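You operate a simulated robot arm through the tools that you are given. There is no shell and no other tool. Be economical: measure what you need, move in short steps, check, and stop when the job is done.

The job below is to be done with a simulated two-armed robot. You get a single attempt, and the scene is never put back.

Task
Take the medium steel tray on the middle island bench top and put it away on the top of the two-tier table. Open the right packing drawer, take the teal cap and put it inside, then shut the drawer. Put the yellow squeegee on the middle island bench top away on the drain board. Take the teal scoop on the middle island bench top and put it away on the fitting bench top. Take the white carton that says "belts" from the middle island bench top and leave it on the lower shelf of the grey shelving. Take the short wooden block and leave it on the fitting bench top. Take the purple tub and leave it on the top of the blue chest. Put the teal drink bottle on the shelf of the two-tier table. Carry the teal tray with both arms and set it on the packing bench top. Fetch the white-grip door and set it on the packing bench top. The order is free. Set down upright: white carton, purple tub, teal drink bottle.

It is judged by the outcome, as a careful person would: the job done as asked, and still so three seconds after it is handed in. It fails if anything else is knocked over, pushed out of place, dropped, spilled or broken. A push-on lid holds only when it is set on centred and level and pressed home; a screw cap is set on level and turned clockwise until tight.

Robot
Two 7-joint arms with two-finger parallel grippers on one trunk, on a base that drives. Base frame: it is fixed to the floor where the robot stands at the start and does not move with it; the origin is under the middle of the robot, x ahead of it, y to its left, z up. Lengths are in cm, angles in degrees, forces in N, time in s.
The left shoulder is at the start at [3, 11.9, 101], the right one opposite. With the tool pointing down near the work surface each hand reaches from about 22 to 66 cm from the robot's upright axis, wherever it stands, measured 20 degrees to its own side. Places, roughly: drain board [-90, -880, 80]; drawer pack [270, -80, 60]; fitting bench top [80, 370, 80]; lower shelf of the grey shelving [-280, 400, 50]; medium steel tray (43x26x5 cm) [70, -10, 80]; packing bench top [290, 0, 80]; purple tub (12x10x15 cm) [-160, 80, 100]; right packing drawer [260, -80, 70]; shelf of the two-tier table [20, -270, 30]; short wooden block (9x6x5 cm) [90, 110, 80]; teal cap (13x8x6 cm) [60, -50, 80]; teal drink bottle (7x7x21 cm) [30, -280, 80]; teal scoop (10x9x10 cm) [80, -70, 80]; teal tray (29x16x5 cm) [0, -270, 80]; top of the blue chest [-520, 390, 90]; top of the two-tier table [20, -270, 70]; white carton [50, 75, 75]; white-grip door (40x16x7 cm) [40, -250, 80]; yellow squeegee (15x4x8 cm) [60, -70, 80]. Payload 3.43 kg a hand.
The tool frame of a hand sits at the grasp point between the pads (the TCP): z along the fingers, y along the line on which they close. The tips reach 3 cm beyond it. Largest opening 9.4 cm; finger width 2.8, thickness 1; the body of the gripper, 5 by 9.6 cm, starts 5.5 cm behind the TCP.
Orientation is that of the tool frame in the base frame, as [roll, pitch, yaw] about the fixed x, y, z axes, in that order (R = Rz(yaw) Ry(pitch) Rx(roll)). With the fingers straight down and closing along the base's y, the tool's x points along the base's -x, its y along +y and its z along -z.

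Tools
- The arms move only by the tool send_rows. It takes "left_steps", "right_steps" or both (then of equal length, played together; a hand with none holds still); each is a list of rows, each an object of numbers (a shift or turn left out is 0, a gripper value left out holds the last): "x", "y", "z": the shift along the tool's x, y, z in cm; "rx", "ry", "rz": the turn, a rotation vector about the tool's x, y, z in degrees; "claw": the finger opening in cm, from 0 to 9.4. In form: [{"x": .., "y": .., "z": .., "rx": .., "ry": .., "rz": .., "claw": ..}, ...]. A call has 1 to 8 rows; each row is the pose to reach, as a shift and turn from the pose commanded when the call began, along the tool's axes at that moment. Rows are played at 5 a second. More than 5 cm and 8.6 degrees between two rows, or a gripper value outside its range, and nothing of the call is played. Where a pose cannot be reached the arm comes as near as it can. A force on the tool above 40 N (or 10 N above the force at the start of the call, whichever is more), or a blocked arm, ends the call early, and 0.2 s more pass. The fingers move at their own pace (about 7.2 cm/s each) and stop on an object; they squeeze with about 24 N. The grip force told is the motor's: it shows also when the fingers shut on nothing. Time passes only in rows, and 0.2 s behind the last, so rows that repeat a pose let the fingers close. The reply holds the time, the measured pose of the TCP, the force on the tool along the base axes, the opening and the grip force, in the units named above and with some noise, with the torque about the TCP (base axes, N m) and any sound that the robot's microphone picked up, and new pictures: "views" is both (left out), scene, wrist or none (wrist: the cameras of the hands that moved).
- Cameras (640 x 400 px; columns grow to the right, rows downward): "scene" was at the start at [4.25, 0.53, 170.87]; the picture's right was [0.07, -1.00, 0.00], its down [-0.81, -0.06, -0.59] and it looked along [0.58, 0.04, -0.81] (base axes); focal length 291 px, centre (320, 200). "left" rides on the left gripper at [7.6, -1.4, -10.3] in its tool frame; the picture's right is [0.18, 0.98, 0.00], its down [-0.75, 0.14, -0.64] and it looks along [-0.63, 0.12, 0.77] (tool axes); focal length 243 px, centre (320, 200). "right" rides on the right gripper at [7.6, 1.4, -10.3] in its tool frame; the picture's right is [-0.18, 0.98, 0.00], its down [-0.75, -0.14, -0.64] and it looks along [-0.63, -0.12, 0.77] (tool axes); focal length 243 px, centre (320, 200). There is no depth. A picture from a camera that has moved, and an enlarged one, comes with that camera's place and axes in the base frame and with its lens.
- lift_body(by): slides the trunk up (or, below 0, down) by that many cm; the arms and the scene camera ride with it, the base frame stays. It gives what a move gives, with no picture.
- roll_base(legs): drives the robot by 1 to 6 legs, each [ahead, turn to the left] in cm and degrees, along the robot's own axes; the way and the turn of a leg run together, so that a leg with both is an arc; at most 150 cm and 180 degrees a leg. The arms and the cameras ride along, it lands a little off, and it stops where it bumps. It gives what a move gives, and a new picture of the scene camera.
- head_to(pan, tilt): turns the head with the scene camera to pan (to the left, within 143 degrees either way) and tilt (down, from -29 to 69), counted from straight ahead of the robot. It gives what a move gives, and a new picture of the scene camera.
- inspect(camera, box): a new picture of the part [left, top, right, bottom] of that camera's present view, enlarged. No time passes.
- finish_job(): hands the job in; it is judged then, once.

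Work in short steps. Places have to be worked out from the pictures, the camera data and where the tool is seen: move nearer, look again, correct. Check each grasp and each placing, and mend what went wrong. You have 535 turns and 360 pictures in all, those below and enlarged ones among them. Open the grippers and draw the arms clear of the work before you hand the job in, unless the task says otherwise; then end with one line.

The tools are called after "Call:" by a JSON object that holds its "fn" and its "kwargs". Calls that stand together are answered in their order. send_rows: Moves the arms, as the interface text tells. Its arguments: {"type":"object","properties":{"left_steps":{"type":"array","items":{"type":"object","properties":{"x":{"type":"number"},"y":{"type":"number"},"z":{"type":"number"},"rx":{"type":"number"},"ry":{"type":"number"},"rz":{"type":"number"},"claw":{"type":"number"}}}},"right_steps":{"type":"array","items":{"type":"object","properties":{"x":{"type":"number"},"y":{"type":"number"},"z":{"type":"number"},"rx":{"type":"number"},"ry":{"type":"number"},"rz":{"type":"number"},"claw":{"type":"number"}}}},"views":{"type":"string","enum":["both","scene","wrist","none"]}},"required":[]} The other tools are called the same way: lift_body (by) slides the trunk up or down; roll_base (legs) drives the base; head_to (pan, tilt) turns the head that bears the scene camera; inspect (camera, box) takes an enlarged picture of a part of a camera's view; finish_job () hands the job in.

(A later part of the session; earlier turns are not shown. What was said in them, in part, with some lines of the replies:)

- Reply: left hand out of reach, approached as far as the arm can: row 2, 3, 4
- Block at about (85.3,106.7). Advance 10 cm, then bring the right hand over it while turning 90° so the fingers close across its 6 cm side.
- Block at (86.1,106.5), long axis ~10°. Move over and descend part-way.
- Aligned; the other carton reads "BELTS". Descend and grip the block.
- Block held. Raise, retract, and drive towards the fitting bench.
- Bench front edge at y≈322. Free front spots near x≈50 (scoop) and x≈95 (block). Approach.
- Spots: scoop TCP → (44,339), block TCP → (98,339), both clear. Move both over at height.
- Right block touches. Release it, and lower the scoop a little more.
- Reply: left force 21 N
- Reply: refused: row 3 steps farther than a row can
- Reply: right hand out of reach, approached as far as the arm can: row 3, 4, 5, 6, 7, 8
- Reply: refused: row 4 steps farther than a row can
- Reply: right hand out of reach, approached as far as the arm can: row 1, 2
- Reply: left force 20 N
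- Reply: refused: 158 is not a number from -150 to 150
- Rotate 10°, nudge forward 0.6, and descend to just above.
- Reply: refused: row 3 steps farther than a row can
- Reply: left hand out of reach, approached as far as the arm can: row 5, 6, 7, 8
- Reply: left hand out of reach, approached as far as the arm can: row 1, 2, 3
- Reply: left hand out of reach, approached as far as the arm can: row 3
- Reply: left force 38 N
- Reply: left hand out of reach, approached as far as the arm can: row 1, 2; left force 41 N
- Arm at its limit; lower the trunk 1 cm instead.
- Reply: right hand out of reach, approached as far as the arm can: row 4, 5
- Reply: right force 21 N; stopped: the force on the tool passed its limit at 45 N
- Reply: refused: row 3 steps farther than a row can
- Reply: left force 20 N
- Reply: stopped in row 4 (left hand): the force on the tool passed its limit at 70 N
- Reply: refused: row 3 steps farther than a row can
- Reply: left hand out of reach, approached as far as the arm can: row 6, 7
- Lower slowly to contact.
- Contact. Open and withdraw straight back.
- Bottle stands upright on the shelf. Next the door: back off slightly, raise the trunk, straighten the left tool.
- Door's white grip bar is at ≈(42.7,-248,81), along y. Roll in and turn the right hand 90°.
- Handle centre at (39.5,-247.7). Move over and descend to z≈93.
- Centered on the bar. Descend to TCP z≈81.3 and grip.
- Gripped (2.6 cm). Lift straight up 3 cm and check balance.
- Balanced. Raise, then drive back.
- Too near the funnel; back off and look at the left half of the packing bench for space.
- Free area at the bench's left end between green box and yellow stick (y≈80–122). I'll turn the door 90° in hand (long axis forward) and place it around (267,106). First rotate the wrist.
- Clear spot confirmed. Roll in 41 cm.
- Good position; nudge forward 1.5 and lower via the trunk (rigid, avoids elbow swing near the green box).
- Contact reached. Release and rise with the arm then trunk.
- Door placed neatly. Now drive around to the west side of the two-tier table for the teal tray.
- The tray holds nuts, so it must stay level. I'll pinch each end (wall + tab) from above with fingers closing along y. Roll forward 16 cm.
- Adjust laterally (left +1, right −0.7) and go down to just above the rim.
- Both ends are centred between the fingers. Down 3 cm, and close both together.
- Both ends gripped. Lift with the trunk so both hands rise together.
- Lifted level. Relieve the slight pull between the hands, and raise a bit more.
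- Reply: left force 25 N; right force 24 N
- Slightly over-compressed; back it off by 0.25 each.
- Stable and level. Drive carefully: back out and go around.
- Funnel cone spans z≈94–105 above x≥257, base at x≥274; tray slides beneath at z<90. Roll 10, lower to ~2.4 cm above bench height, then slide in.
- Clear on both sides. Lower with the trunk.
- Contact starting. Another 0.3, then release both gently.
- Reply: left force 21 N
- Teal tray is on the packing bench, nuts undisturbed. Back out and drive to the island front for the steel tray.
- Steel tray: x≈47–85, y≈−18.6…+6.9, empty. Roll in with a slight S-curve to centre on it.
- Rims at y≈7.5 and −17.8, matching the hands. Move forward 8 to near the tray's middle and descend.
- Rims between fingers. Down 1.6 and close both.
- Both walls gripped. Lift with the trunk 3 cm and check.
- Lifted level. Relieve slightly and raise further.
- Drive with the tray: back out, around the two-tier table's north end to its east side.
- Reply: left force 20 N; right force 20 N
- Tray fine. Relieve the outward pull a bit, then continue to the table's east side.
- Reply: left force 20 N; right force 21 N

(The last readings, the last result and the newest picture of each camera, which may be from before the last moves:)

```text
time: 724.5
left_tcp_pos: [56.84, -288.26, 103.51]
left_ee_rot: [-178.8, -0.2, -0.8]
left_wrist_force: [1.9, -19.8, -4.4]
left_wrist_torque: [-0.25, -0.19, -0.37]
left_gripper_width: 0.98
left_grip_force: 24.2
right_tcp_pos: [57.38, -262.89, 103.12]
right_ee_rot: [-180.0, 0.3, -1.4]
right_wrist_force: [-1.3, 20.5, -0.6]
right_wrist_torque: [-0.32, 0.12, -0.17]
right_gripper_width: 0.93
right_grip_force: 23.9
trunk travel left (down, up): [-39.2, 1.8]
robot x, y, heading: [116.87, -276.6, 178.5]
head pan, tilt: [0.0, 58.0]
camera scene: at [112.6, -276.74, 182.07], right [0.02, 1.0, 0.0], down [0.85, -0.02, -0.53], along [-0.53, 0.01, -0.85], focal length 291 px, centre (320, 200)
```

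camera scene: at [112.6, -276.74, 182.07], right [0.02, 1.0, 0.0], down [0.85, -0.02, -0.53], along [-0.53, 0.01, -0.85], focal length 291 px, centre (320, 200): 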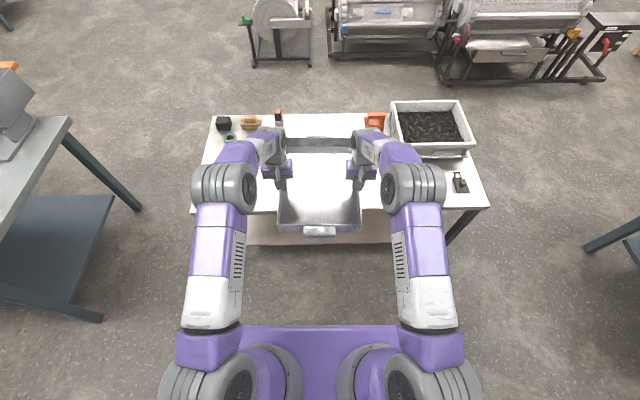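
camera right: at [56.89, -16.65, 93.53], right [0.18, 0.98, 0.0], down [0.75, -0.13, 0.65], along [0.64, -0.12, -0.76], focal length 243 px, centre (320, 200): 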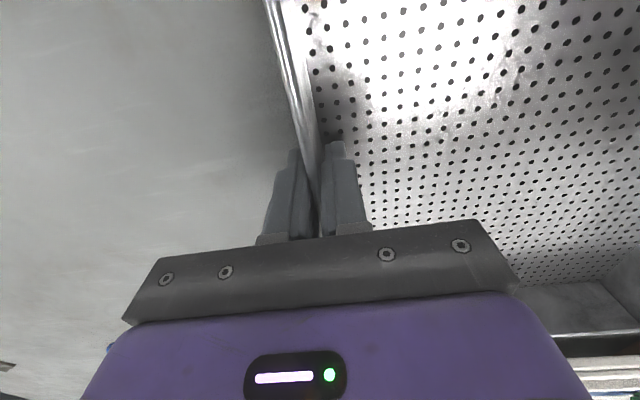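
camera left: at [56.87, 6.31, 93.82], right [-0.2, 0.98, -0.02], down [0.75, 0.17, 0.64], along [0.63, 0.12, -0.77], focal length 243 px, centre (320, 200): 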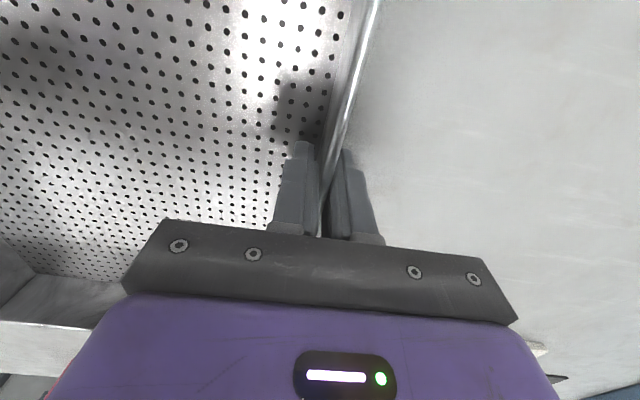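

Roll in 27 cm over the free area.

Call:
{"fn": "roll_base", "kwargs": {"legs": [[27, 1.5]]}}

Call:
{"fn": "inspect", "kwargs": {"camera": "right", "box": [0, 0, 640, 400]}}

Call:
{"fn": "inspect", "kwargs": {"camera": "left", "box": [0, 0, 640, 400]}}

```text
time: 726.4
left_tcp_pos: [29.59, -290.13, 103.53]
left_ee_rot: [-178.9, -0.3, 1.2]
left_wrist_force: [3.0, -0.3, -5.2]
left_wrist_torque: [-0.37, -0.33, -0.51]
left_gripper_width: 0.98
left_grip_force: 23.9
right_tcp_pos: [29.39, -264.64, 103.11]
right_ee_rot: [-180.0, 0.4, 0.7]
right_wrist_force: [-2.2, 1.6, -0.5]
right_wrist_torque: [-0.16, 0.21, -0.11]
right_gripper_width: 0.94
right_grip_force: 24.1
trunk travel left (down, up): [-39.2, 1.8]
robot x, y, heading: [89.36, -277.27, -179.5]
head pan, tilt: [0.0, 58.0]
camera scene: at [85.07, -276.69, 182.07], right [-0.01, 1.0, 0.0], down [0.85, 0.01, -0.53], along [-0.53, -0.01, -0.85], focal length 291 px, centre (320, 200)
```

scene: 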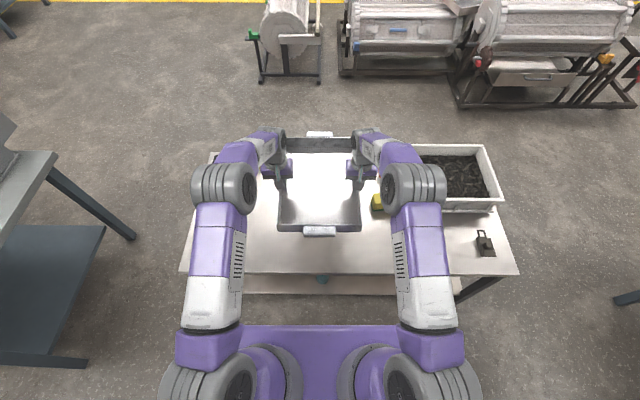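

```text
1.00 times, centred on (320, 200) of right (not enlarged: the box is as wide or as high as the picture)
camera zoom: at [37.05, -266.15, 113.3], right [-0.17, -0.98, 0.0], down [-0.75, 0.13, 0.65], along [-0.64, 0.11, -0.76], focal length 243 px, centre (320, 200)
```

zoom: 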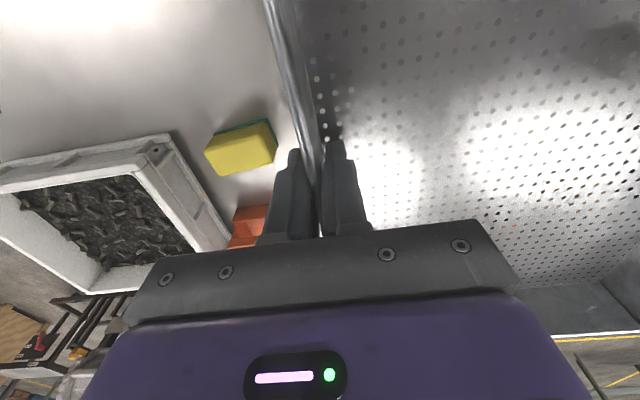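

```text
1.00 times, centred on (320, 200) of left (not enlarged: the box is as wide or as high as the picture)
camera zoom: at [37.17, -288.64, 113.75], right [0.2, -0.98, -0.02], down [-0.75, -0.17, 0.64], along [-0.63, -0.12, -0.77], focal length 243 px, centre (320, 200)
```

zoom: 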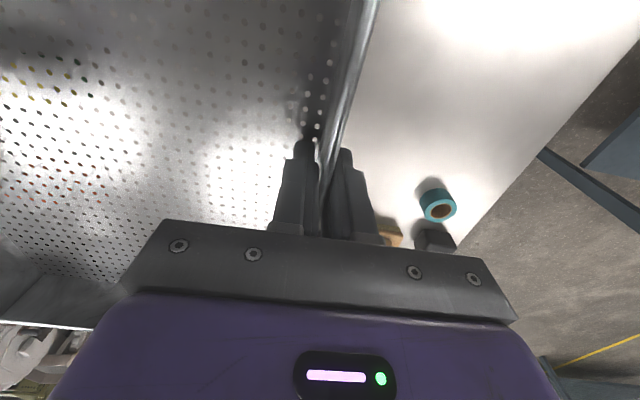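

Area beneath is clear. Lower by trunk 22 cm.

Call:
{"fn": "lift_body", "kwargs": {"by": -22}}

Call:
{"fn": "inspect", "kwargs": {"camera": "scene", "box": [160, 100, 540, 340]}}

```text
time: 728.8
left_tcp_pos: [29.73, -290.17, 81.5]
left_ee_rot: [-178.8, -0.3, 1.2]
left_wrist_force: [2.8, 0.3, -4.8]
left_wrist_torque: [-0.36, -0.35, -0.47]
left_gripper_width: 0.99
left_grip_force: 24.0
right_tcp_pos: [29.38, -264.73, 81.15]
right_ee_rot: [-180.0, 0.4, 0.6]
right_wrist_force: [-1.8, -1.0, -0.5]
right_wrist_torque: [-0.1, 0.27, -0.03]
right_gripper_width: 0.94
right_grip_force: 24.3
trunk travel left (down, up): [-17.2, 23.8]
robot x, y, heading: [89.18, -276.84, -179.3]
head pan, tilt: [0.0, 58.0]
```

```text
1.67 times, centred on (350, 220) of scene
camera zoom: at [85.12, -276.69, 160.09], right [-0.01, 1.0, 0.0], down [0.85, 0.01, -0.53], along [-0.53, -0.01, -0.85], focal length 485 px, centre (270, 167)
```

zoom: 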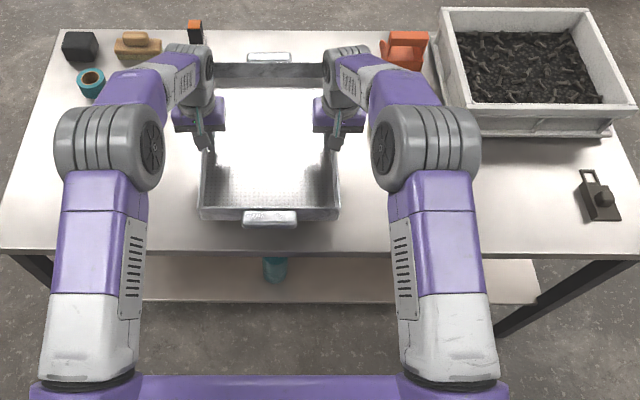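

Call:
{"fn": "lift_body", "kwargs": {"by": -1.8}}

Call:
{"fn": "lift_body", "kwargs": {"by": -0.6}}

Call:
{"fn": "lift_body", "kwargs": {"by": -0.5}}

```text
time: 729.4
left_tcp_pos: [29.66, -290.15, 79.57]
left_ee_rot: [-178.8, -0.3, 1.1]
left_wrist_force: [1.6, 0.0, -5.1]
left_wrist_torque: [-0.4, -0.37, -0.43]
left_gripper_width: 0.98
left_grip_force: 23.9
right_tcp_pos: [29.35, -264.67, 79.36]
right_ee_rot: [180.0, 0.4, 0.6]
right_wrist_force: [-1.7, -0.3, 0.4]
right_wrist_torque: [-0.12, 0.21, -0.12]
right_gripper_width: 0.96
right_grip_force: 24.0
trunk travel left (down, up): [-15.4, 25.6]
robot x, y, heading: [89.16, -276.84, -179.3]
head pan, tilt: [0.0, 58.0]
```

```text
time: 730.0
left_tcp_pos: [29.73, -290.06, 79.12]
left_ee_rot: [-178.9, -0.4, 1.3]
left_wrist_force: [1.8, 0.5, -4.9]
left_wrist_torque: [-0.39, -0.2, -0.44]
left_gripper_width: 0.96
left_grip_force: 24.1
right_tcp_pos: [29.35, -264.6, 78.74]
right_ee_rot: [180.0, 0.4, 0.6]
right_wrist_force: [-2.1, -0.2, -1.0]
right_wrist_torque: [-0.14, 0.12, -0.06]
right_gripper_width: 0.92
right_grip_force: 23.9
trunk travel left (down, up): [-14.8, 26.2]
robot x, y, heading: [89.1, -276.49, -179.6]
head pan, tilt: [0.0, 58.0]
```

```text
time: 730.5
left_tcp_pos: [29.75, -290.16, 78.6]
left_ee_rot: [-179.0, -0.2, 1.2]
left_wrist_force: [2.1, 0.1, -5.5]
left_wrist_torque: [-0.38, -0.11, -0.46]
left_gripper_width: 0.97
left_grip_force: 23.9
right_tcp_pos: [29.3, -264.66, 78.31]
right_ee_rot: [-180.0, 0.4, 0.6]
right_wrist_force: [-2.8, 0.4, -0.6]
right_wrist_torque: [-0.12, 0.0, -0.08]
right_gripper_width: 0.91
right_grip_force: 23.6
trunk travel left (down, up): [-14.3, 26.7]
robot x, y, heading: [89.41, -276.58, -179.4]
head pan, tilt: [0.0, 58.0]
```

Call:
{"fn": "lift_body", "kwargs": {"by": -0.4}}

Call:
{"fn": "lift_body", "kwargs": {"by": -0.4}}

```text
time: 731.0
left_tcp_pos: [29.65, -290.13, 78.22]
left_ee_rot: [-178.9, -0.2, 1.2]
left_wrist_force: [2.4, 0.3, -5.2]
left_wrist_torque: [-0.37, -0.02, -0.46]
left_gripper_width: 0.96
left_grip_force: 24.0
right_tcp_pos: [29.36, -264.77, 77.91]
right_ee_rot: [180.0, 0.4, 0.6]
right_wrist_force: [-2.7, 0.2, -0.8]
right_wrist_torque: [-0.14, -0.05, -0.09]
right_gripper_width: 0.96
right_grip_force: 23.7
trunk travel left (down, up): [-13.9, 27.1]
robot x, y, heading: [89.09, -276.37, -179.5]
head pan, tilt: [0.0, 58.0]
```

```text
time: 731.5
left_tcp_pos: [29.67, -290.24, 77.83]
left_ee_rot: [-178.9, -0.2, 1.2]
left_wrist_force: [3.2, 1.1, -4.1]
left_wrist_torque: [-0.38, 0.31, -0.48]
left_gripper_width: 0.95
left_grip_force: 24.0
right_tcp_pos: [29.28, -264.68, 77.4]
right_ee_rot: [-180.0, 0.5, 0.5]
right_wrist_force: [-2.2, 0.3, 1.7]
right_wrist_torque: [-0.13, -0.07, -0.07]
right_gripper_width: 0.95
right_grip_force: 23.9
trunk travel left (down, up): [-13.5, 27.5]
robot x, y, heading: [89.26, -276.84, -179.3]
head pan, tilt: [0.0, 58.0]
```

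Call:
{"fn": "lift_body", "kwargs": {"by": -0.4}}

```text
time: 732.1
left_tcp_pos: [29.81, -290.24, 77.78]
left_ee_rot: [-178.8, 0.0, 1.2]
left_wrist_force: [-3.2, -1.4, 3.7]
left_wrist_torque: [-0.38, -0.74, -0.44]
left_gripper_width: 0.97
left_grip_force: 24.0
right_tcp_pos: [29.46, -264.66, 77.48]
right_ee_rot: [-180.0, 0.6, 0.6]
right_wrist_force: [0.1, 1.8, 20.4]
right_wrist_torque: [-0.06, -0.74, 0.01]
right_gripper_width: 0.94
right_grip_force: 24.5
trunk travel left (down, up): [-13.1, 27.9]
robot x, y, heading: [89.2, -276.74, -179.3]
head pan, tilt: [0.0, 58.0]
```

Seated. Open both and rise.

Call:
{"fn": "send_rows", "kwargs": {"left_steps": [{"claw": 2.5}, {"claw": 4.5}, {"claw": 4.5}, {"z": -3}, {"z": -7}, {"z": -11}, {"z": -15}], "right_steps": [{"claw": 2.5}, {"claw": 4.5}, {"claw": 4.5}, {"z": -3}, {"z": -7}, {"z": -11}, {"z": -15}], "views": "scene"}}

```text
time: 733.7
left_tcp_pos: [29.64, -290.39, 92.58]
left_ee_rot: [-178.8, -0.2, 1.3]
left_wrist_force: [0.5, 0.2, 0.3]
left_wrist_torque: [0.01, 0.0, 0.02]
left_gripper_width: 4.51
left_grip_force: 0.2
right_tcp_pos: [29.68, -264.65, 92.4]
right_ee_rot: [180.0, 0.4, 0.6]
right_wrist_force: [-0.2, -0.1, -0.3]
right_wrist_torque: [-0.01, 0.04, -0.02]
right_gripper_width: 4.53
right_grip_force: 0.1
trunk travel left (down, up): [-13.1, 27.9]
robot x, y, heading: [89.29, -276.65, -179.3]
head pan, tilt: [0.0, 58.0]
camera scene: at [85.23, -276.68, 155.98], right [-0.01, 1.0, 0.0], down [0.85, 0.01, -0.53], along [-0.53, -0.01, -0.85], focal length 291 px, centre (320, 200)
```

scene: 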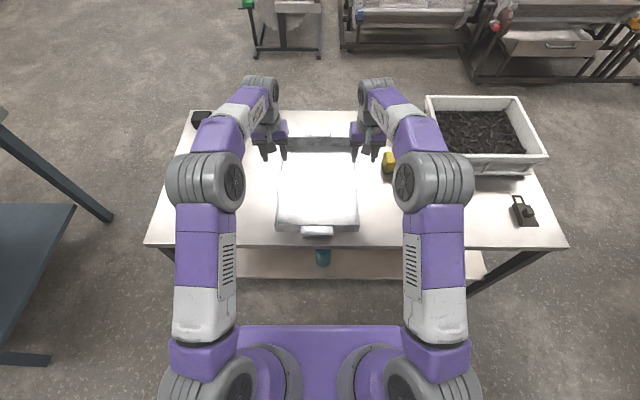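

Steel tray is on the two-tier table top. Back out, raise the trunk and go for the squeegee at the island's right end.

Call:
{"fn": "roll_base", "kwargs": {"legs": [[-28, 0]]}}

Call:
{"fn": "lift_body", "kwargs": {"by": 16}}

Call:
{"fn": "roll_base", "kwargs": {"legs": [[0, -90.5], [128, 0], [0, 90], [76, 0], [0, -90]]}}

```text
time: 735.6
left_tcp_pos: [57.28, -289.9, 92.61]
left_ee_rot: [-178.9, -0.1, 1.0]
left_wrist_force: [1.2, 0.4, 0.4]
left_wrist_torque: [-0.01, -0.01, -0.01]
left_gripper_width: 4.53
left_grip_force: 0.0
right_tcp_pos: [57.6, -264.05, 92.25]
right_ee_rot: [179.9, 0.4, 0.3]
right_wrist_force: [0.0, 1.2, 0.3]
right_wrist_torque: [0.0, 0.0, 0.0]
right_gripper_width: 4.48
right_grip_force: 0.0
trunk travel left (down, up): [-13.1, 27.9]
robot x, y, heading: [116.59, -276.7, -179.6]
head pan, tilt: [0.0, 58.0]
camera scene: at [113.02, -276.45, 155.98], right [-0.01, 1.0, 0.0], down [0.85, 0.01, -0.53], along [-0.53, 0.0, -0.85], focal length 291 px, centre (320, 200)
```

scene: 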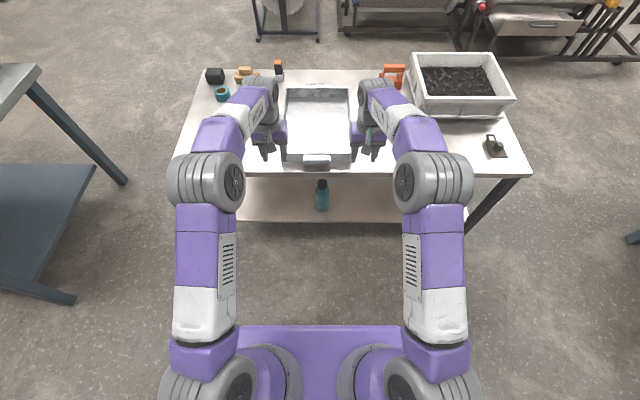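

```text
time: 737.5
left_tcp_pos: [57.23, -289.99, 108.34]
left_ee_rot: [-178.9, -0.3, 1.0]
left_wrist_force: [-0.6, -0.1, 0.1]
left_wrist_torque: [0.03, 0.0, 0.0]
left_gripper_width: 4.51
left_grip_force: 0.2
right_tcp_pos: [57.41, -264.14, 108.3]
right_ee_rot: [179.9, 0.4, 0.4]
right_wrist_force: [0.7, 0.3, 0.6]
right_wrist_torque: [0.02, 0.0, 0.04]
right_gripper_width: 4.5
right_grip_force: 0.0
trunk travel left (down, up): [-29.1, 11.9]
robot x, y, heading: [116.72, -276.05, -179.7]
head pan, tilt: [0.0, 58.0]
```

```text
time: 759.1
left_tcp_pos: [21.58, -90.44, 108.4]
left_ee_rot: [-178.9, -0.2, -88.3]
left_wrist_force: [-0.2, 0.1, 0.2]
left_wrist_torque: [-0.01, -0.03, 0.01]
left_gripper_width: 4.51
left_grip_force: 0.1
right_tcp_pos: [47.3, -90.3, 108.24]
right_ee_rot: [-180.0, 0.4, -88.9]
right_wrist_force: [0.5, -0.1, 0.0]
right_wrist_torque: [0.03, 0.01, -0.01]
right_gripper_width: 4.48
right_grip_force: 0.1
trunk travel left (down, up): [-29.1, 11.9]
robot x, y, heading: [35.63, -149.73, 91.1]
head pan, tilt: [0.0, 58.0]
camera scene: at [35.67, -145.9, 171.98], right [1.0, 0.02, 0.0], down [0.02, -0.85, -0.53], along [-0.01, 0.53, -0.85], focal length 291 px, centre (320, 200)
```

scene: 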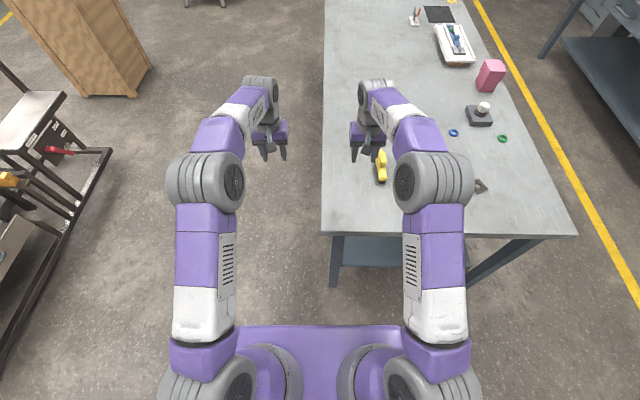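

Squeegee at ≈(58,-75). Roll ahead 17 and look with the right wrist camera.

Call:
{"fn": "roll_base", "kwargs": {"legs": [[17, 0]]}}

Call:
{"fn": "send_rows", "kwargs": {"right_steps": [{"x": 2, "y": -4, "claw": 9.4}, {"x": 3, "y": -8}, {"x": 4, "y": -11}], "views": "wrist"}}

```text
time: 760.5
left_tcp_pos: [21.11, -73.66, 108.56]
left_ee_rot: [-178.9, -0.3, -88.4]
left_wrist_force: [0.7, -1.1, -0.2]
left_wrist_torque: [-0.02, 0.04, 0.01]
left_gripper_width: 4.53
left_grip_force: 0.0
right_tcp_pos: [46.98, -73.39, 108.28]
right_ee_rot: [180.0, 0.4, -88.9]
right_wrist_force: [0.3, 0.5, -0.6]
right_wrist_torque: [-0.04, 0.0, 0.0]
right_gripper_width: 4.5
right_grip_force: 0.1
trunk travel left (down, up): [-29.1, 11.9]
robot x, y, heading: [35.15, -132.92, 91.2]
head pan, tilt: [0.0, 58.0]
camera scene: at [35.32, -129.08, 171.97], right [1.0, 0.02, 0.0], down [0.02, -0.85, -0.53], along [-0.01, 0.53, -0.85], focal length 291 px, centre (320, 200)
```

scene: 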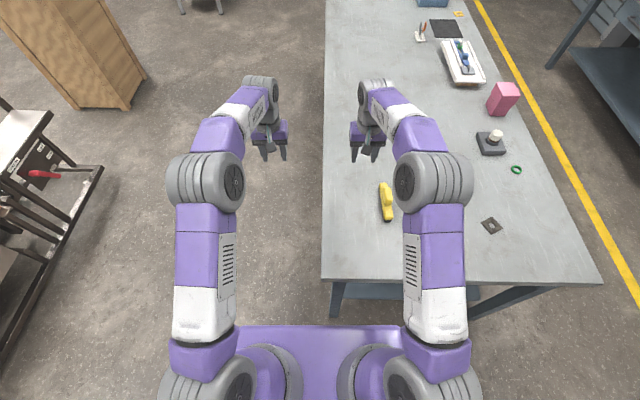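

```text
time: 761.3
left_tcp_pos: [21.16, -73.84, 108.51]
left_ee_rot: [-178.8, -0.3, -88.2]
left_wrist_force: [-1.2, 0.0, 0.1]
left_wrist_torque: [-0.03, 0.0, 0.04]
left_gripper_width: 4.5
left_grip_force: 0.1
right_tcp_pos: [58.24, -77.34, 108.36]
right_ee_rot: [179.9, 0.4, -88.7]
right_wrist_force: [0.2, -0.7, -0.1]
right_wrist_torque: [0.02, 0.05, -0.01]
right_gripper_width: 9.43
right_grip_force: 0.0
trunk travel left (down, up): [-29.1, 11.9]
robot x, y, heading: [35.37, -133.21, 91.2]
head pan, tilt: [0.0, 58.0]
camera right: at [56.92, -85.23, 118.51], right [-0.99, 0.16, 0.0], down [0.13, 0.75, 0.65], along [0.1, 0.64, -0.76], focal length 243 px, centre (320, 200)
```

right: 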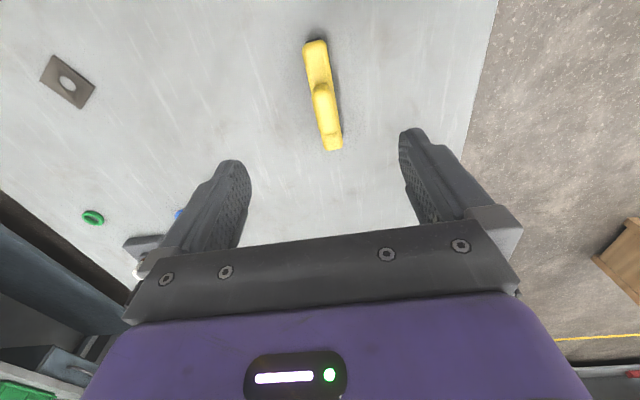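

Aligned nicely along y. Move over centre and descend part-way.

Call:
{"fn": "send_rows", "kwargs": {"right_steps": [{"x": -2.5, "y": 0.2, "rz": -3}, {"x": -2.5, "y": 0.2, "z": 5, "rz": -3}, {"x": -2.5, "y": 0.2, "z": 10, "rz": -3}, {"x": -2.5, "y": 0.2, "z": 14, "rz": -3}], "views": "wrist"}}

```text
time: 762.3
left_tcp_pos: [21.25, -73.68, 108.46]
left_ee_rot: [-178.8, -0.2, -88.4]
left_wrist_force: [0.4, 0.5, -0.7]
left_wrist_torque: [0.0, -0.01, -0.01]
left_gripper_width: 4.5
left_grip_force: 0.0
right_tcp_pos: [57.72, -74.6, 94.3]
right_ee_rot: [-180.0, 0.4, -85.8]
right_wrist_force: [0.4, -0.4, 0.0]
right_wrist_torque: [-0.03, -0.04, 0.02]
right_gripper_width: 9.41
right_grip_force: 0.1
trunk travel left (down, up): [-29.1, 11.9]
robot x, y, heading: [35.35, -133.11, 90.8]
head pan, tilt: [0.0, 58.0]
camera right: at [56.87, -82.47, 104.33], right [-0.99, 0.11, 0.0], down [0.09, 0.76, 0.65], along [0.07, 0.64, -0.76], focal length 243 px, centre (320, 200)
```

right: 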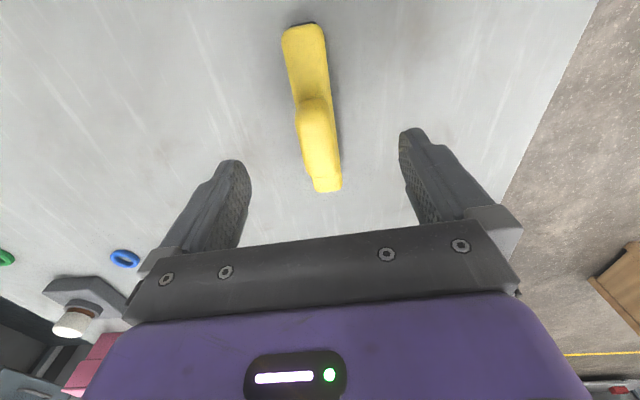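

Call:
{"fn": "send_rows", "kwargs": {"right_steps": [{"y": -0.4, "z": 4}, {"y": -0.4, "z": 8}, {"y": -0.4, "z": 11.8}, {"y": -0.4, "z": 11.8, "claw": 0}, {"y": -0.4, "z": 11.8, "claw": 0}, {"y": -0.4, "z": 11.8, "claw": 0}, {"y": -0.4, "z": 8, "claw": 0}, {"y": -0.4, "z": 4, "claw": 0}], "views": "wrist"}}

```text
time: 763.4
left_tcp_pos: [21.06, -73.81, 108.55]
left_ee_rot: [-178.8, -0.2, -88.3]
left_wrist_force: [-0.1, 0.2, 0.2]
left_wrist_torque: [0.02, -0.01, -0.05]
left_gripper_width: 4.49
left_grip_force: 0.0
right_tcp_pos: [58.17, -73.99, 83.03]
right_ee_rot: [-179.9, 1.1, -86.0]
right_wrist_force: [0.6, 0.3, 3.8]
right_wrist_torque: [-0.02, -0.05, -0.14]
right_gripper_width: 3.67
right_grip_force: 11.1
trunk travel left (down, up): [-29.1, 11.9]
robot x, y, heading: [35.0, -132.89, 91.5]
head pan, tilt: [0.0, 58.0]
stopped in row 5 (right hand): the force on the tool passed its limit at 45 N (the readings are from after the stop); the commanded pose is now the measured one
camera right: at [57.26, -82.13, 93.08], right [-0.99, 0.12, 0.0], down [0.09, 0.75, 0.66], along [0.07, 0.65, -0.75], focal length 243 px, centre (320, 200)
```

right: 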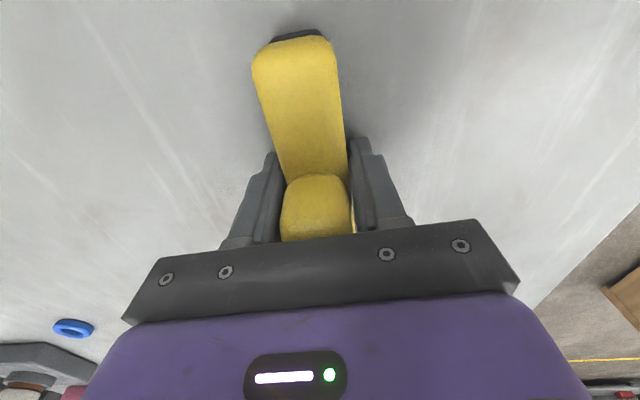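

Knob touched the palm; ease up 0.4, close fully and lift.

Call:
{"fn": "send_rows", "kwargs": {"right_steps": [{"z": -0.4, "claw": 0}, {"z": -0.4, "claw": 0}, {"z": -0.4, "claw": 0}, {"z": -3, "claw": 0}, {"z": -7, "claw": 0}], "views": "wrist"}}

```text
time: 764.6
left_tcp_pos: [21.0, -73.71, 108.47]
left_ee_rot: [-178.9, -0.3, -88.3]
left_wrist_force: [-0.2, 0.1, -0.2]
left_wrist_torque: [0.03, 0.05, -0.02]
left_gripper_width: 4.5
left_grip_force: 0.1
right_tcp_pos: [58.08, -74.22, 89.63]
right_ee_rot: [179.9, 0.7, -85.9]
right_wrist_force: [0.1, -0.2, -0.5]
right_wrist_torque: [-0.01, -0.01, 0.0]
right_gripper_width: 3.59
right_grip_force: 24.1
trunk travel left (down, up): [-29.1, 11.9]
robot x, y, heading: [35.77, -133.07, 91.3]
head pan, tilt: [0.0, 58.0]
camera right: at [57.23, -82.27, 99.79], right [-0.99, 0.11, 0.0], down [0.09, 0.75, 0.65], along [0.07, 0.65, -0.76], focal length 243 px, centre (320, 200)
```

right: 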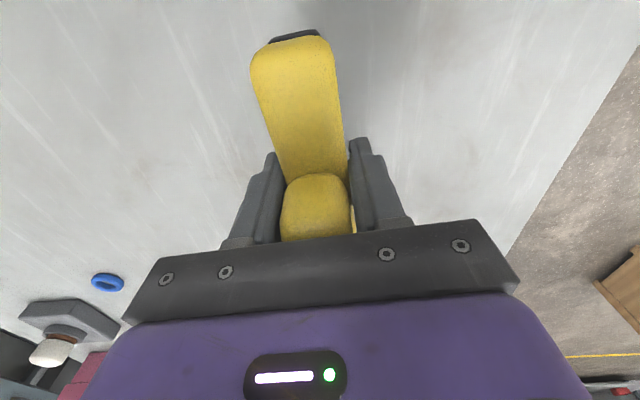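

Squeegee held. Raise and drive south toward the drain board, in stages.

Call:
{"fn": "send_rows", "kwargs": {"right_steps": [{"z": -4.5}, {"z": -9}, {"z": -13.5}, {"z": -17}], "views": "none"}}

Call:
{"fn": "roll_base", "kwargs": {"legs": [[-17, 0], [0, 89], [108, 0], [0, 90]]}}

Call:
{"fn": "head_to", "kwargs": {"pan": 0, "tilt": 18}}

```text
time: 765.6
left_tcp_pos: [21.23, -73.7, 108.54]
left_ee_rot: [-178.9, -0.2, -88.2]
left_wrist_force: [0.8, 0.6, 0.4]
left_wrist_torque: [0.01, -0.02, 0.04]
left_gripper_width: 4.49
left_grip_force: 0.1
right_tcp_pos: [58.15, -74.63, 106.55]
right_ee_rot: [179.9, 0.7, -86.0]
right_wrist_force: [0.4, 0.3, -1.6]
right_wrist_torque: [-0.04, 0.02, -0.02]
right_gripper_width: 3.6
right_grip_force: 23.9
trunk travel left (down, up): [-29.1, 11.9]
robot x, y, heading: [35.48, -132.85, 91.0]
head pan, tilt: [0.0, 58.0]
```

```text
time: 779.8
left_tcp_pos: [-62.25, -209.56, 108.44]
left_ee_rot: [-178.9, -0.2, 87.5]
left_wrist_force: [-0.3, -0.4, 1.2]
left_wrist_torque: [0.02, 0.0, 0.01]
left_gripper_width: 4.5
left_grip_force: 0.1
right_tcp_pos: [-99.05, -206.07, 106.33]
right_ee_rot: [179.9, 0.9, 89.8]
right_wrist_force: [-0.6, -0.1, -1.0]
right_wrist_torque: [0.04, -0.02, -0.03]
right_gripper_width: 3.6
right_grip_force: 24.4
trunk travel left (down, up): [-29.1, 11.9]
robot x, y, heading: [-71.9, -149.56, -93.1]
head pan, tilt: [0.0, 58.0]
camera scene: at [-72.41, -153.19, 171.97], right [-1.0, 0.05, 0.0], down [0.05, 0.85, -0.53], along [-0.03, -0.53, -0.85], focal length 291 px, centre (320, 200)
```

scene: 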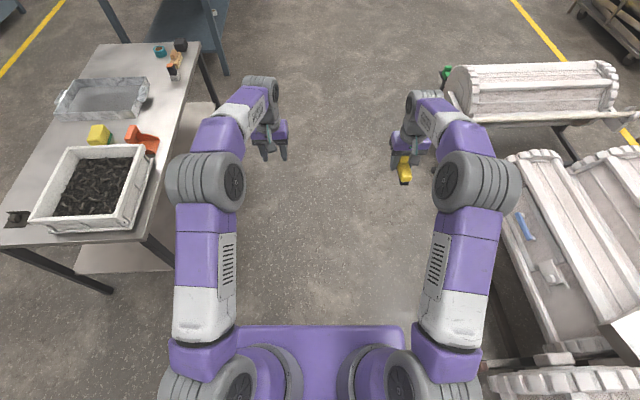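

```text
time: 780.9
left_tcp_pos: [-62.4, -209.49, 108.54]
left_ee_rot: [-178.9, -0.1, 87.6]
left_wrist_force: [0.2, -0.3, -0.6]
left_wrist_torque: [-0.04, 0.0, 0.03]
left_gripper_width: 4.48
left_grip_force: 0.1
right_tcp_pos: [-99.22, -206.01, 106.35]
right_ee_rot: [179.9, 0.8, 89.8]
right_wrist_force: [-0.1, -0.5, -0.8]
right_wrist_torque: [0.02, 0.02, 0.02]
right_gripper_width: 3.57
right_grip_force: 24.0
trunk travel left (down, up): [-29.1, 11.9]
robot x, y, heading: [-72.11, -149.25, -93.0]
head pan, tilt: [0.0, 18.0]
camera scene: at [-72.56, -155.63, 177.87], right [-1.0, 0.05, 0.0], down [0.02, 0.31, -0.95], along [-0.05, -0.95, -0.31], focal length 291 px, centre (320, 200)
```

scene: 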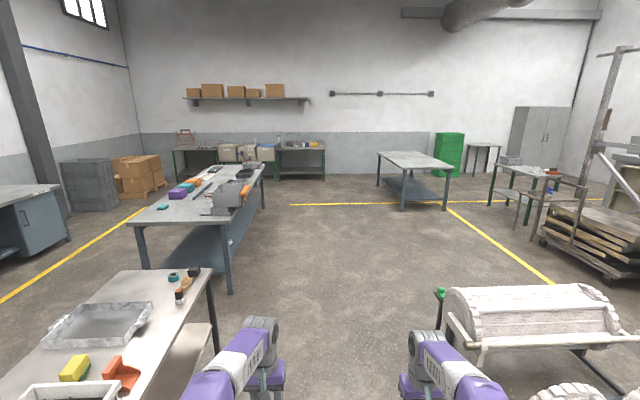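

Call:
{"fn": "inspect", "kwargs": {"camera": "scene", "box": [160, 110, 350, 200]}}

```text
3.37 times, centred on (255, 155) of scene
camera zoom: at [-72.56, -155.63, 177.87], right [-1.0, 0.05, 0.0], down [0.02, 0.31, -0.95], along [-0.05, -0.95, -0.31], focal length 980 px, centre (539, 352)
```

zoom: 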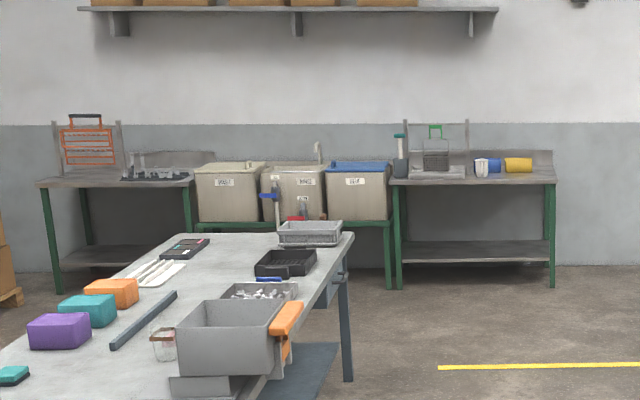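

The right-hand wall table is the drain board area. Drive down the corridor.

Call:
{"fn": "roll_base", "kwargs": {"legs": [[0, 2.5], [150, 0], [150, 0], [150, 0], [120, 0]]}}

Call:
{"fn": "head_to", "kwargs": {"pan": 0, "tilt": 30}}

```text
time: 808.3
left_tcp_pos: [-70.41, -776.27, 108.35]
left_ee_rot: [-178.9, -0.2, 89.0]
left_wrist_force: [-0.1, 0.8, 0.3]
left_wrist_torque: [0.0, 0.0, 0.01]
left_gripper_width: 4.48
left_grip_force: 0.1
right_tcp_pos: [-107.47, -773.59, 106.52]
right_ee_rot: [179.9, 0.6, 91.4]
right_wrist_force: [-0.4, -0.2, -1.3]
right_wrist_torque: [0.0, -0.01, -0.01]
right_gripper_width: 3.6
right_grip_force: 23.6
trunk travel left (down, up): [-29.1, 11.9]
robot x, y, heading: [-82.06, -715.95, -91.7]
head pan, tilt: [0.0, 18.0]
camera scene: at [-82.27, -722.56, 177.88], right [-1.0, 0.03, 0.0], down [0.01, 0.31, -0.95], along [-0.02, -0.95, -0.31], focal length 291 px, centre (320, 200)
```

scene: 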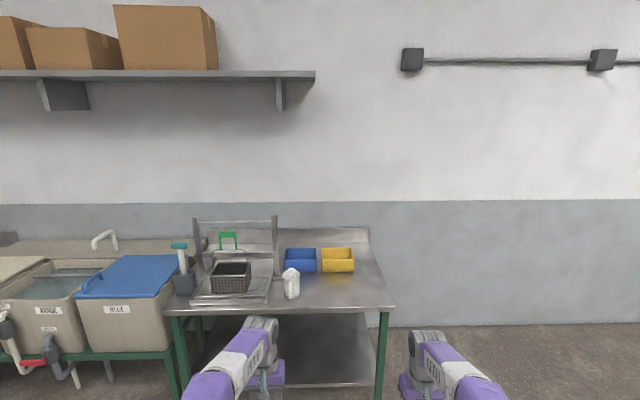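

```text
time: 809.0
left_tcp_pos: [-70.63, -776.24, 108.49]
left_ee_rot: [-178.9, -0.2, 89.0]
left_wrist_force: [0.1, -0.2, -0.2]
left_wrist_torque: [0.01, -0.02, -0.02]
left_gripper_width: 4.48
left_grip_force: 0.1
right_tcp_pos: [-107.51, -773.54, 106.41]
right_ee_rot: [179.9, 0.9, 91.6]
right_wrist_force: [0.2, -0.1, -1.6]
right_wrist_torque: [-0.01, -0.01, -0.01]
right_gripper_width: 3.64
right_grip_force: 23.8
trunk travel left (down, up): [-29.1, 11.9]
robot x, y, heading: [-81.74, -716.28, -91.3]
head pan, tilt: [0.0, 30.0]
camera scene: at [-82.26, -722.23, 175.95], right [-1.0, 0.03, 0.0], down [0.01, 0.5, -0.87], along [-0.02, -0.87, -0.5], focal length 291 px, centre (320, 200)
```

scene: 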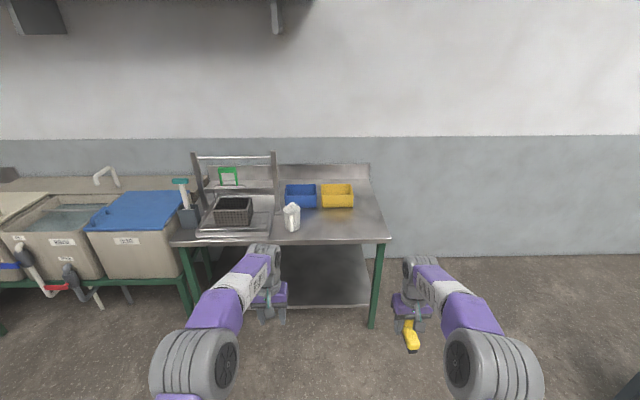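

Drain board top free area is at front right (x −77…−115, y −846…−872). Retract the left hand away from the rack, then roll in.

Call:
{"fn": "send_rows", "kwargs": {"left_steps": [{"x": 4}, {"x": 8}, {"x": 12}, {"x": 16, "z": -2}, {"x": 20, "z": -4}, {"x": 23, "z": -5}], "right_steps": [{"y": 2}, {"y": 4}, {"y": 6}, {"y": 8}, {"y": 10}, {"y": 11}], "views": "none"}}

Call:
{"fn": "roll_base", "kwargs": {"legs": [[80, 1]]}}

Call:
{"fn": "head_to", "kwargs": {"pan": 0, "tilt": 50}}

```text
time: 810.4
left_tcp_pos: [-69.94, -752.95, 113.52]
left_ee_rot: [-178.9, -0.2, 89.2]
left_wrist_force: [0.4, 0.2, 0.2]
left_wrist_torque: [-0.01, -0.02, -0.01]
left_gripper_width: 4.49
left_grip_force: 0.1
right_tcp_pos: [-96.34, -773.34, 106.44]
right_ee_rot: [179.9, 0.8, 91.5]
right_wrist_force: [0.1, 0.6, -1.3]
right_wrist_torque: [-0.02, 0.01, 0.0]
right_gripper_width: 3.62
right_grip_force: 23.8
trunk travel left (down, up): [-29.1, 11.9]
robot x, y, heading: [-81.94, -716.47, -91.2]
head pan, tilt: [0.0, 30.0]
```

```text
time: 814.7
left_tcp_pos: [-70.82, -832.63, 113.47]
left_ee_rot: [-178.9, -0.2, 90.1]
left_wrist_force: [-0.4, -0.6, 0.3]
left_wrist_torque: [0.0, -0.02, -0.02]
left_gripper_width: 4.5
left_grip_force: 0.1
right_tcp_pos: [-96.95, -853.31, 106.47]
right_ee_rot: [179.9, 0.7, 92.3]
right_wrist_force: [0.0, 0.2, -1.2]
right_wrist_torque: [0.02, 0.02, -0.01]
right_gripper_width: 3.61
right_grip_force: 24.0
trunk travel left (down, up): [-29.1, 11.9]
robot x, y, heading: [-83.06, -795.78, -90.3]
head pan, tilt: [0.0, 30.0]
camera scene: at [-83.56, -801.89, 175.95], right [-1.0, 0.01, 0.0], down [0.0, 0.5, -0.87], along [-0.01, -0.87, -0.5], focal length 291 px, centre (320, 200)
```

scene: 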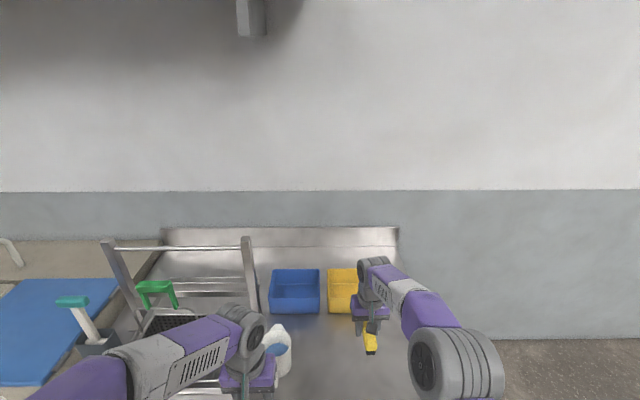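

```text
time: 815.5
left_tcp_pos: [-70.87, -832.51, 113.63]
left_ee_rot: [-179.1, -0.2, 90.1]
left_wrist_force: [0.3, -0.3, -0.8]
left_wrist_torque: [0.01, -0.03, 0.02]
left_gripper_width: 4.51
left_grip_force: 0.1
right_tcp_pos: [-96.85, -853.27, 106.26]
right_ee_rot: [179.9, 0.8, 92.3]
right_wrist_force: [0.6, 1.2, -1.5]
right_wrist_torque: [0.01, 0.03, 0.01]
right_gripper_width: 3.6
right_grip_force: 24.2
trunk travel left (down, up): [-29.1, 11.9]
robot x, y, heading: [-83.23, -795.79, -90.6]
head pan, tilt: [0.0, 50.0]
camera scene: at [-83.55, -800.5, 173.0], right [-1.0, 0.01, 0.0], down [0.01, 0.77, -0.64], along [-0.01, -0.64, -0.77], focal length 291 px, centre (320, 200)
```

scene: 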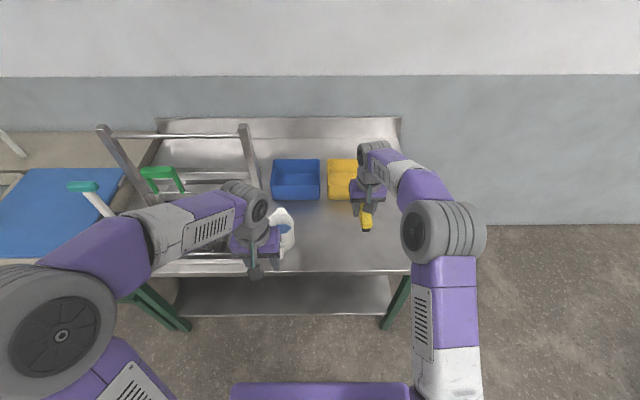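

Call:
{"fn": "roll_base", "kwargs": {"legs": [[7, 0]]}}

Call:
{"fn": "send_rows", "kwargs": {"right_steps": [{"z": 4.5}, {"z": 9}, {"z": 13.5}, {"z": 17}], "views": "both"}}

```text
time: 816.5
left_tcp_pos: [-70.94, -839.38, 113.48]
left_ee_rot: [-178.8, -0.4, 90.1]
left_wrist_force: [0.6, -0.4, 0.2]
left_wrist_torque: [0.0, 0.04, 0.0]
left_gripper_width: 4.51
left_grip_force: 0.1
right_tcp_pos: [-96.95, -860.07, 106.34]
right_ee_rot: [179.9, 0.6, 92.4]
right_wrist_force: [0.5, -0.7, -0.9]
right_wrist_torque: [0.05, -0.03, 0.01]
right_gripper_width: 3.61
right_grip_force: 23.7
trunk travel left (down, up): [-29.1, 11.9]
robot x, y, heading: [-83.52, -802.76, -90.6]
head pan, tilt: [0.0, 50.0]
camera scene: at [-83.61, -807.43, 172.99], right [-1.0, 0.01, 0.0], down [0.01, 0.77, -0.64], along [-0.01, -0.64, -0.77], focal length 291 px, centre (320, 200)
```

scene: 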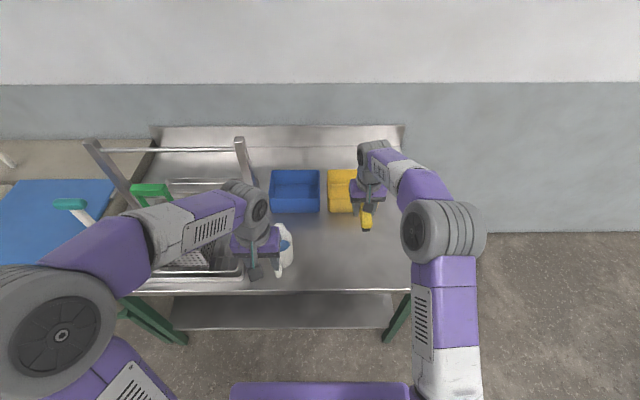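

```text
time: 817.5
left_tcp_pos: [-70.92, -839.36, 113.43]
left_ee_rot: [-178.9, -0.2, 90.2]
left_wrist_force: [-0.3, -0.2, 0.1]
left_wrist_torque: [-0.01, 0.01, 0.02]
left_gripper_width: 4.48
left_grip_force: 0.2
right_tcp_pos: [-97.1, -860.14, 89.27]
right_ee_rot: [179.9, 0.7, 92.5]
right_wrist_force: [-0.9, 0.6, -1.8]
right_wrist_torque: [0.01, -0.01, 0.02]
right_gripper_width: 3.64
right_grip_force: 24.0
trunk travel left (down, up): [-29.1, 11.9]
robot x, y, heading: [-83.51, -801.95, -90.4]
head pan, tilt: [0.0, 50.0]
camera scene: at [-83.62, -807.35, 172.99], right [-1.0, 0.01, 0.0], down [0.01, 0.77, -0.64], along [-0.01, -0.64, -0.77], focal length 291 px, centre (320, 200)
camera right: at [-95.88, -852.5, 99.48], right [0.99, -0.14, 0.0], down [-0.11, -0.75, 0.65], along [-0.09, -0.65, -0.76], focal length 243 px, centre (320, 200)
```

scene: 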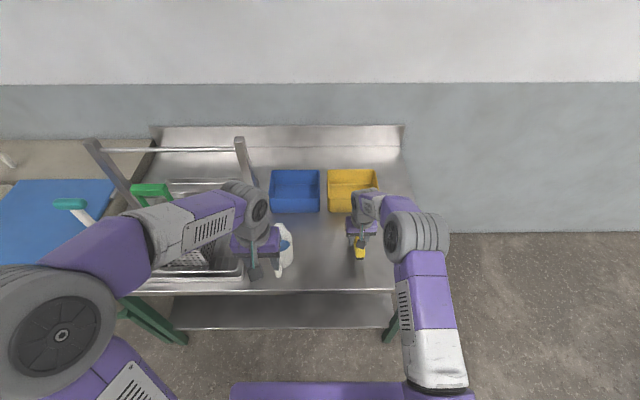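
right: 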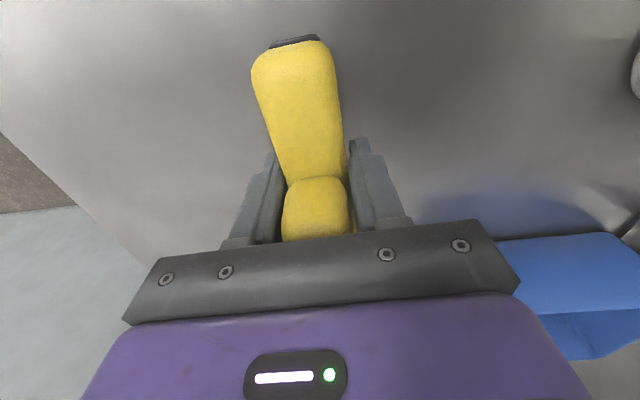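

Lower gently to contact.

Call:
{"fn": "send_rows", "kwargs": {"right_steps": [{"z": 1}, {"z": 2}, {"z": 3}, {"z": 3.6}], "views": "none"}}

Call:
{"fn": "send_rows", "kwargs": {"right_steps": [{"z": 0.4}, {"z": 0.8}], "views": "none"}}

```text
time: 818.5
left_tcp_pos: [-70.78, -839.24, 113.62]
left_ee_rot: [-178.9, -0.2, 90.2]
left_wrist_force: [0.3, -0.4, -0.1]
left_wrist_torque: [0.0, 0.02, 0.02]
left_gripper_width: 4.49
left_grip_force: 0.2
right_tcp_pos: [-96.85, -860.35, 85.82]
right_ee_rot: [179.9, 0.7, 92.5]
right_wrist_force: [0.2, -0.1, -1.0]
right_wrist_torque: [0.02, 0.01, 0.0]
right_gripper_width: 3.61
right_grip_force: 24.1
trunk travel left (down, up): [-29.1, 11.9]
robot x, y, heading: [-83.29, -802.5, -90.7]
head pan, tilt: [0.0, 50.0]
```

```text
time: 819.1
left_tcp_pos: [-70.91, -839.35, 113.48]
left_ee_rot: [-178.9, -0.2, 90.0]
left_wrist_force: [0.2, 0.3, 0.5]
left_wrist_torque: [0.01, -0.02, 0.01]
left_gripper_width: 4.51
left_grip_force: 0.1
right_tcp_pos: [-96.91, -860.22, 85.16]
right_ee_rot: [179.9, 0.8, 92.3]
right_wrist_force: [-0.1, -0.4, 0.2]
right_wrist_torque: [0.02, 0.01, -0.02]
right_gripper_width: 3.62
right_grip_force: 24.5
trunk travel left (down, up): [-29.1, 11.9]
robot x, y, heading: [-83.41, -802.14, -90.5]
head pan, tilt: [0.0, 50.0]
```

Call:
{"fn": "send_rows", "kwargs": {"right_steps": [{"z": 0.4}, {"z": 0.8}, {"z": 1.1}], "views": "none"}}

```text
time: 819.9
left_tcp_pos: [-70.8, -839.36, 113.57]
left_ee_rot: [-179.0, -0.3, 90.1]
left_wrist_force: [0.7, -0.4, -0.7]
left_wrist_torque: [-0.02, 0.03, -0.07]
left_gripper_width: 4.51
left_grip_force: 0.0
right_tcp_pos: [-96.9, -860.2, 83.94]
right_ee_rot: [179.9, 0.9, 92.4]
right_wrist_force: [0.1, -0.3, -1.3]
right_wrist_torque: [0.02, 0.0, 0.01]
right_gripper_width: 3.6
right_grip_force: 24.8
trunk travel left (down, up): [-29.1, 11.9]
robot x, y, heading: [-83.27, -802.91, -90.7]
head pan, tilt: [0.0, 50.0]
```

Call:
{"fn": "send_rows", "kwargs": {"right_steps": [{"z": 0.4}, {"z": 0.8}, {"z": 1.1}], "views": "wrist"}}

```text
time: 820.7
left_tcp_pos: [-70.88, -839.09, 113.55]
left_ee_rot: [-179.0, 0.0, 90.1]
left_wrist_force: [0.4, 0.2, -0.2]
left_wrist_torque: [-0.03, -0.02, 0.0]
left_gripper_width: 4.51
left_grip_force: 0.0
right_tcp_pos: [-96.88, -860.39, 83.0]
right_ee_rot: [179.9, 1.1, 92.4]
right_wrist_force: [-1.5, 2.4, 12.9]
right_wrist_torque: [-0.42, 0.04, -0.05]
right_gripper_width: 3.6
right_grip_force: 24.7
trunk travel left (down, up): [-29.1, 11.9]
robot x, y, heading: [-83.42, -802.59, -90.1]
head pan, tilt: [0.0, 50.0]
camera right: at [-95.78, -852.69, 93.09], right [0.99, -0.14, 0.0], down [-0.11, -0.75, 0.66], along [-0.09, -0.65, -0.76], focal length 243 px, centre (320, 200)
```

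right: 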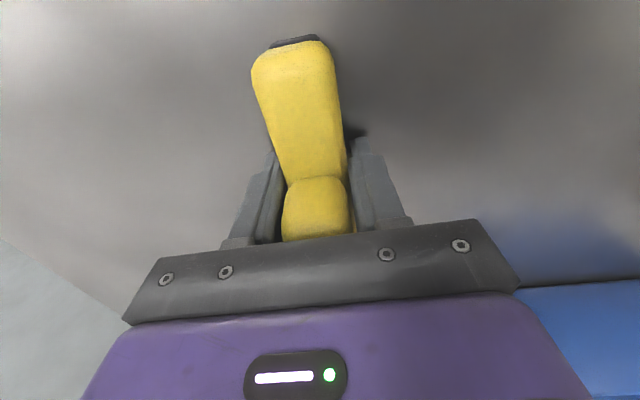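

Contact. The squeegee lies within the drain board area. Release and rise.

Call:
{"fn": "send_rows", "kwargs": {"right_steps": [{"z": -0.2}, {"z": -0.2, "claw": 6.5}, {"z": -0.2, "claw": 6.5}, {"z": -4, "claw": 6.5}, {"z": -8}, {"z": -12}, {"z": -16}, {"z": -20}], "views": "both"}}

```text
time: 822.5
left_tcp_pos: [-70.98, -839.25, 113.62]
left_ee_rot: [-178.9, -0.1, 90.2]
left_wrist_force: [-0.1, 0.5, -0.2]
left_wrist_torque: [-0.03, -0.02, -0.01]
left_gripper_width: 4.51
left_grip_force: 0.2
right_tcp_pos: [-96.9, -859.81, 103.01]
right_ee_rot: [179.9, 0.7, 92.4]
right_wrist_force: [-0.1, 0.5, 0.4]
right_wrist_torque: [0.0, 0.03, 0.01]
right_gripper_width: 6.48
right_grip_force: 0.1
trunk travel left (down, up): [-29.1, 11.9]
robot x, y, heading: [-83.57, -802.2, -90.5]
head pan, tilt: [0.0, 50.0]
camera scene: at [-83.59, -807.18, 173.0], right [-1.0, 0.01, 0.0], down [0.01, 0.77, -0.64], along [-0.01, -0.64, -0.77], focal length 291 px, centre (320, 200)
camera right: at [-95.82, -852.2, 113.11], right [0.99, -0.14, 0.0], down [-0.11, -0.75, 0.65], along [-0.09, -0.65, -0.76], focal length 243 px, centre (320, 200)
```

scene: 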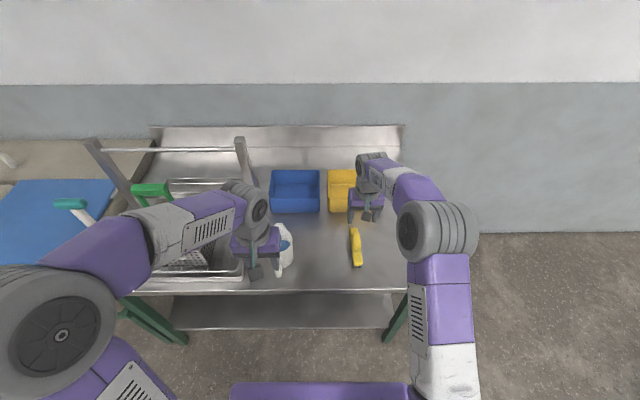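
right: 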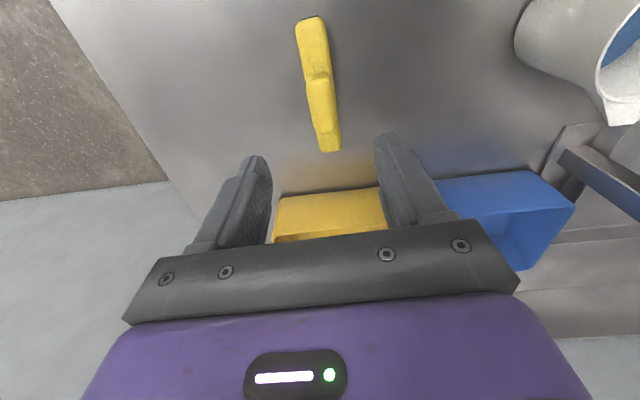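

All ten items done; back clear of the drain board.

Call:
{"fn": "roll_base", "kwargs": {"legs": [[-45, 0]]}}

```text
time: 825.2
left_tcp_pos: [-70.77, -794.72, 113.44]
left_ee_rot: [-178.8, 0.0, 89.3]
left_wrist_force: [0.3, 0.2, -0.5]
left_wrist_torque: [0.02, 0.04, 0.0]
left_gripper_width: 4.5
left_grip_force: 0.0
right_tcp_pos: [-97.09, -814.83, 102.9]
right_ee_rot: [179.9, 0.7, 91.6]
right_wrist_force: [-0.6, -0.4, 0.2]
right_wrist_torque: [0.02, -0.02, 0.01]
right_gripper_width: 6.51
right_grip_force: 0.0
trunk travel left (down, up): [-29.1, 11.9]
robot x, y, heading: [-82.67, -757.78, -91.4]
head pan, tilt: [0.0, 50.0]
camera scene: at [-82.94, -762.42, 173.0], right [-1.0, 0.02, 0.0], down [0.02, 0.77, -0.64], along [-0.02, -0.64, -0.77], focal length 291 px, centre (320, 200)
```

scene: 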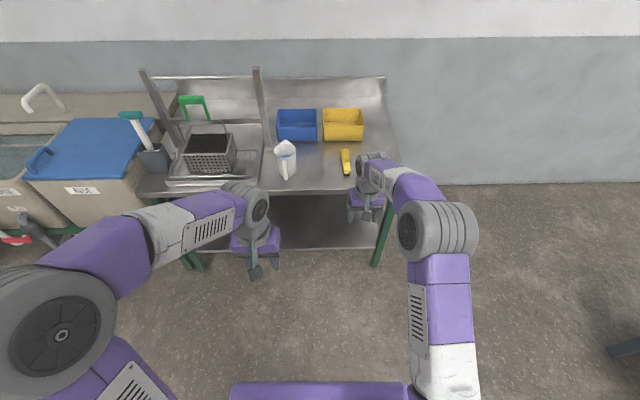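

The squeegee rests on the drain board, the hands are empty and clear; handing in.

Call:
{"fn": "finish_job", "kwargs": {}}

```text
The job is handed in.
```

All ten items are in their places, the teal cap is in the right packing drawer with the drawer shut, the grippers are empty and clear of the work, and the job is handed in.
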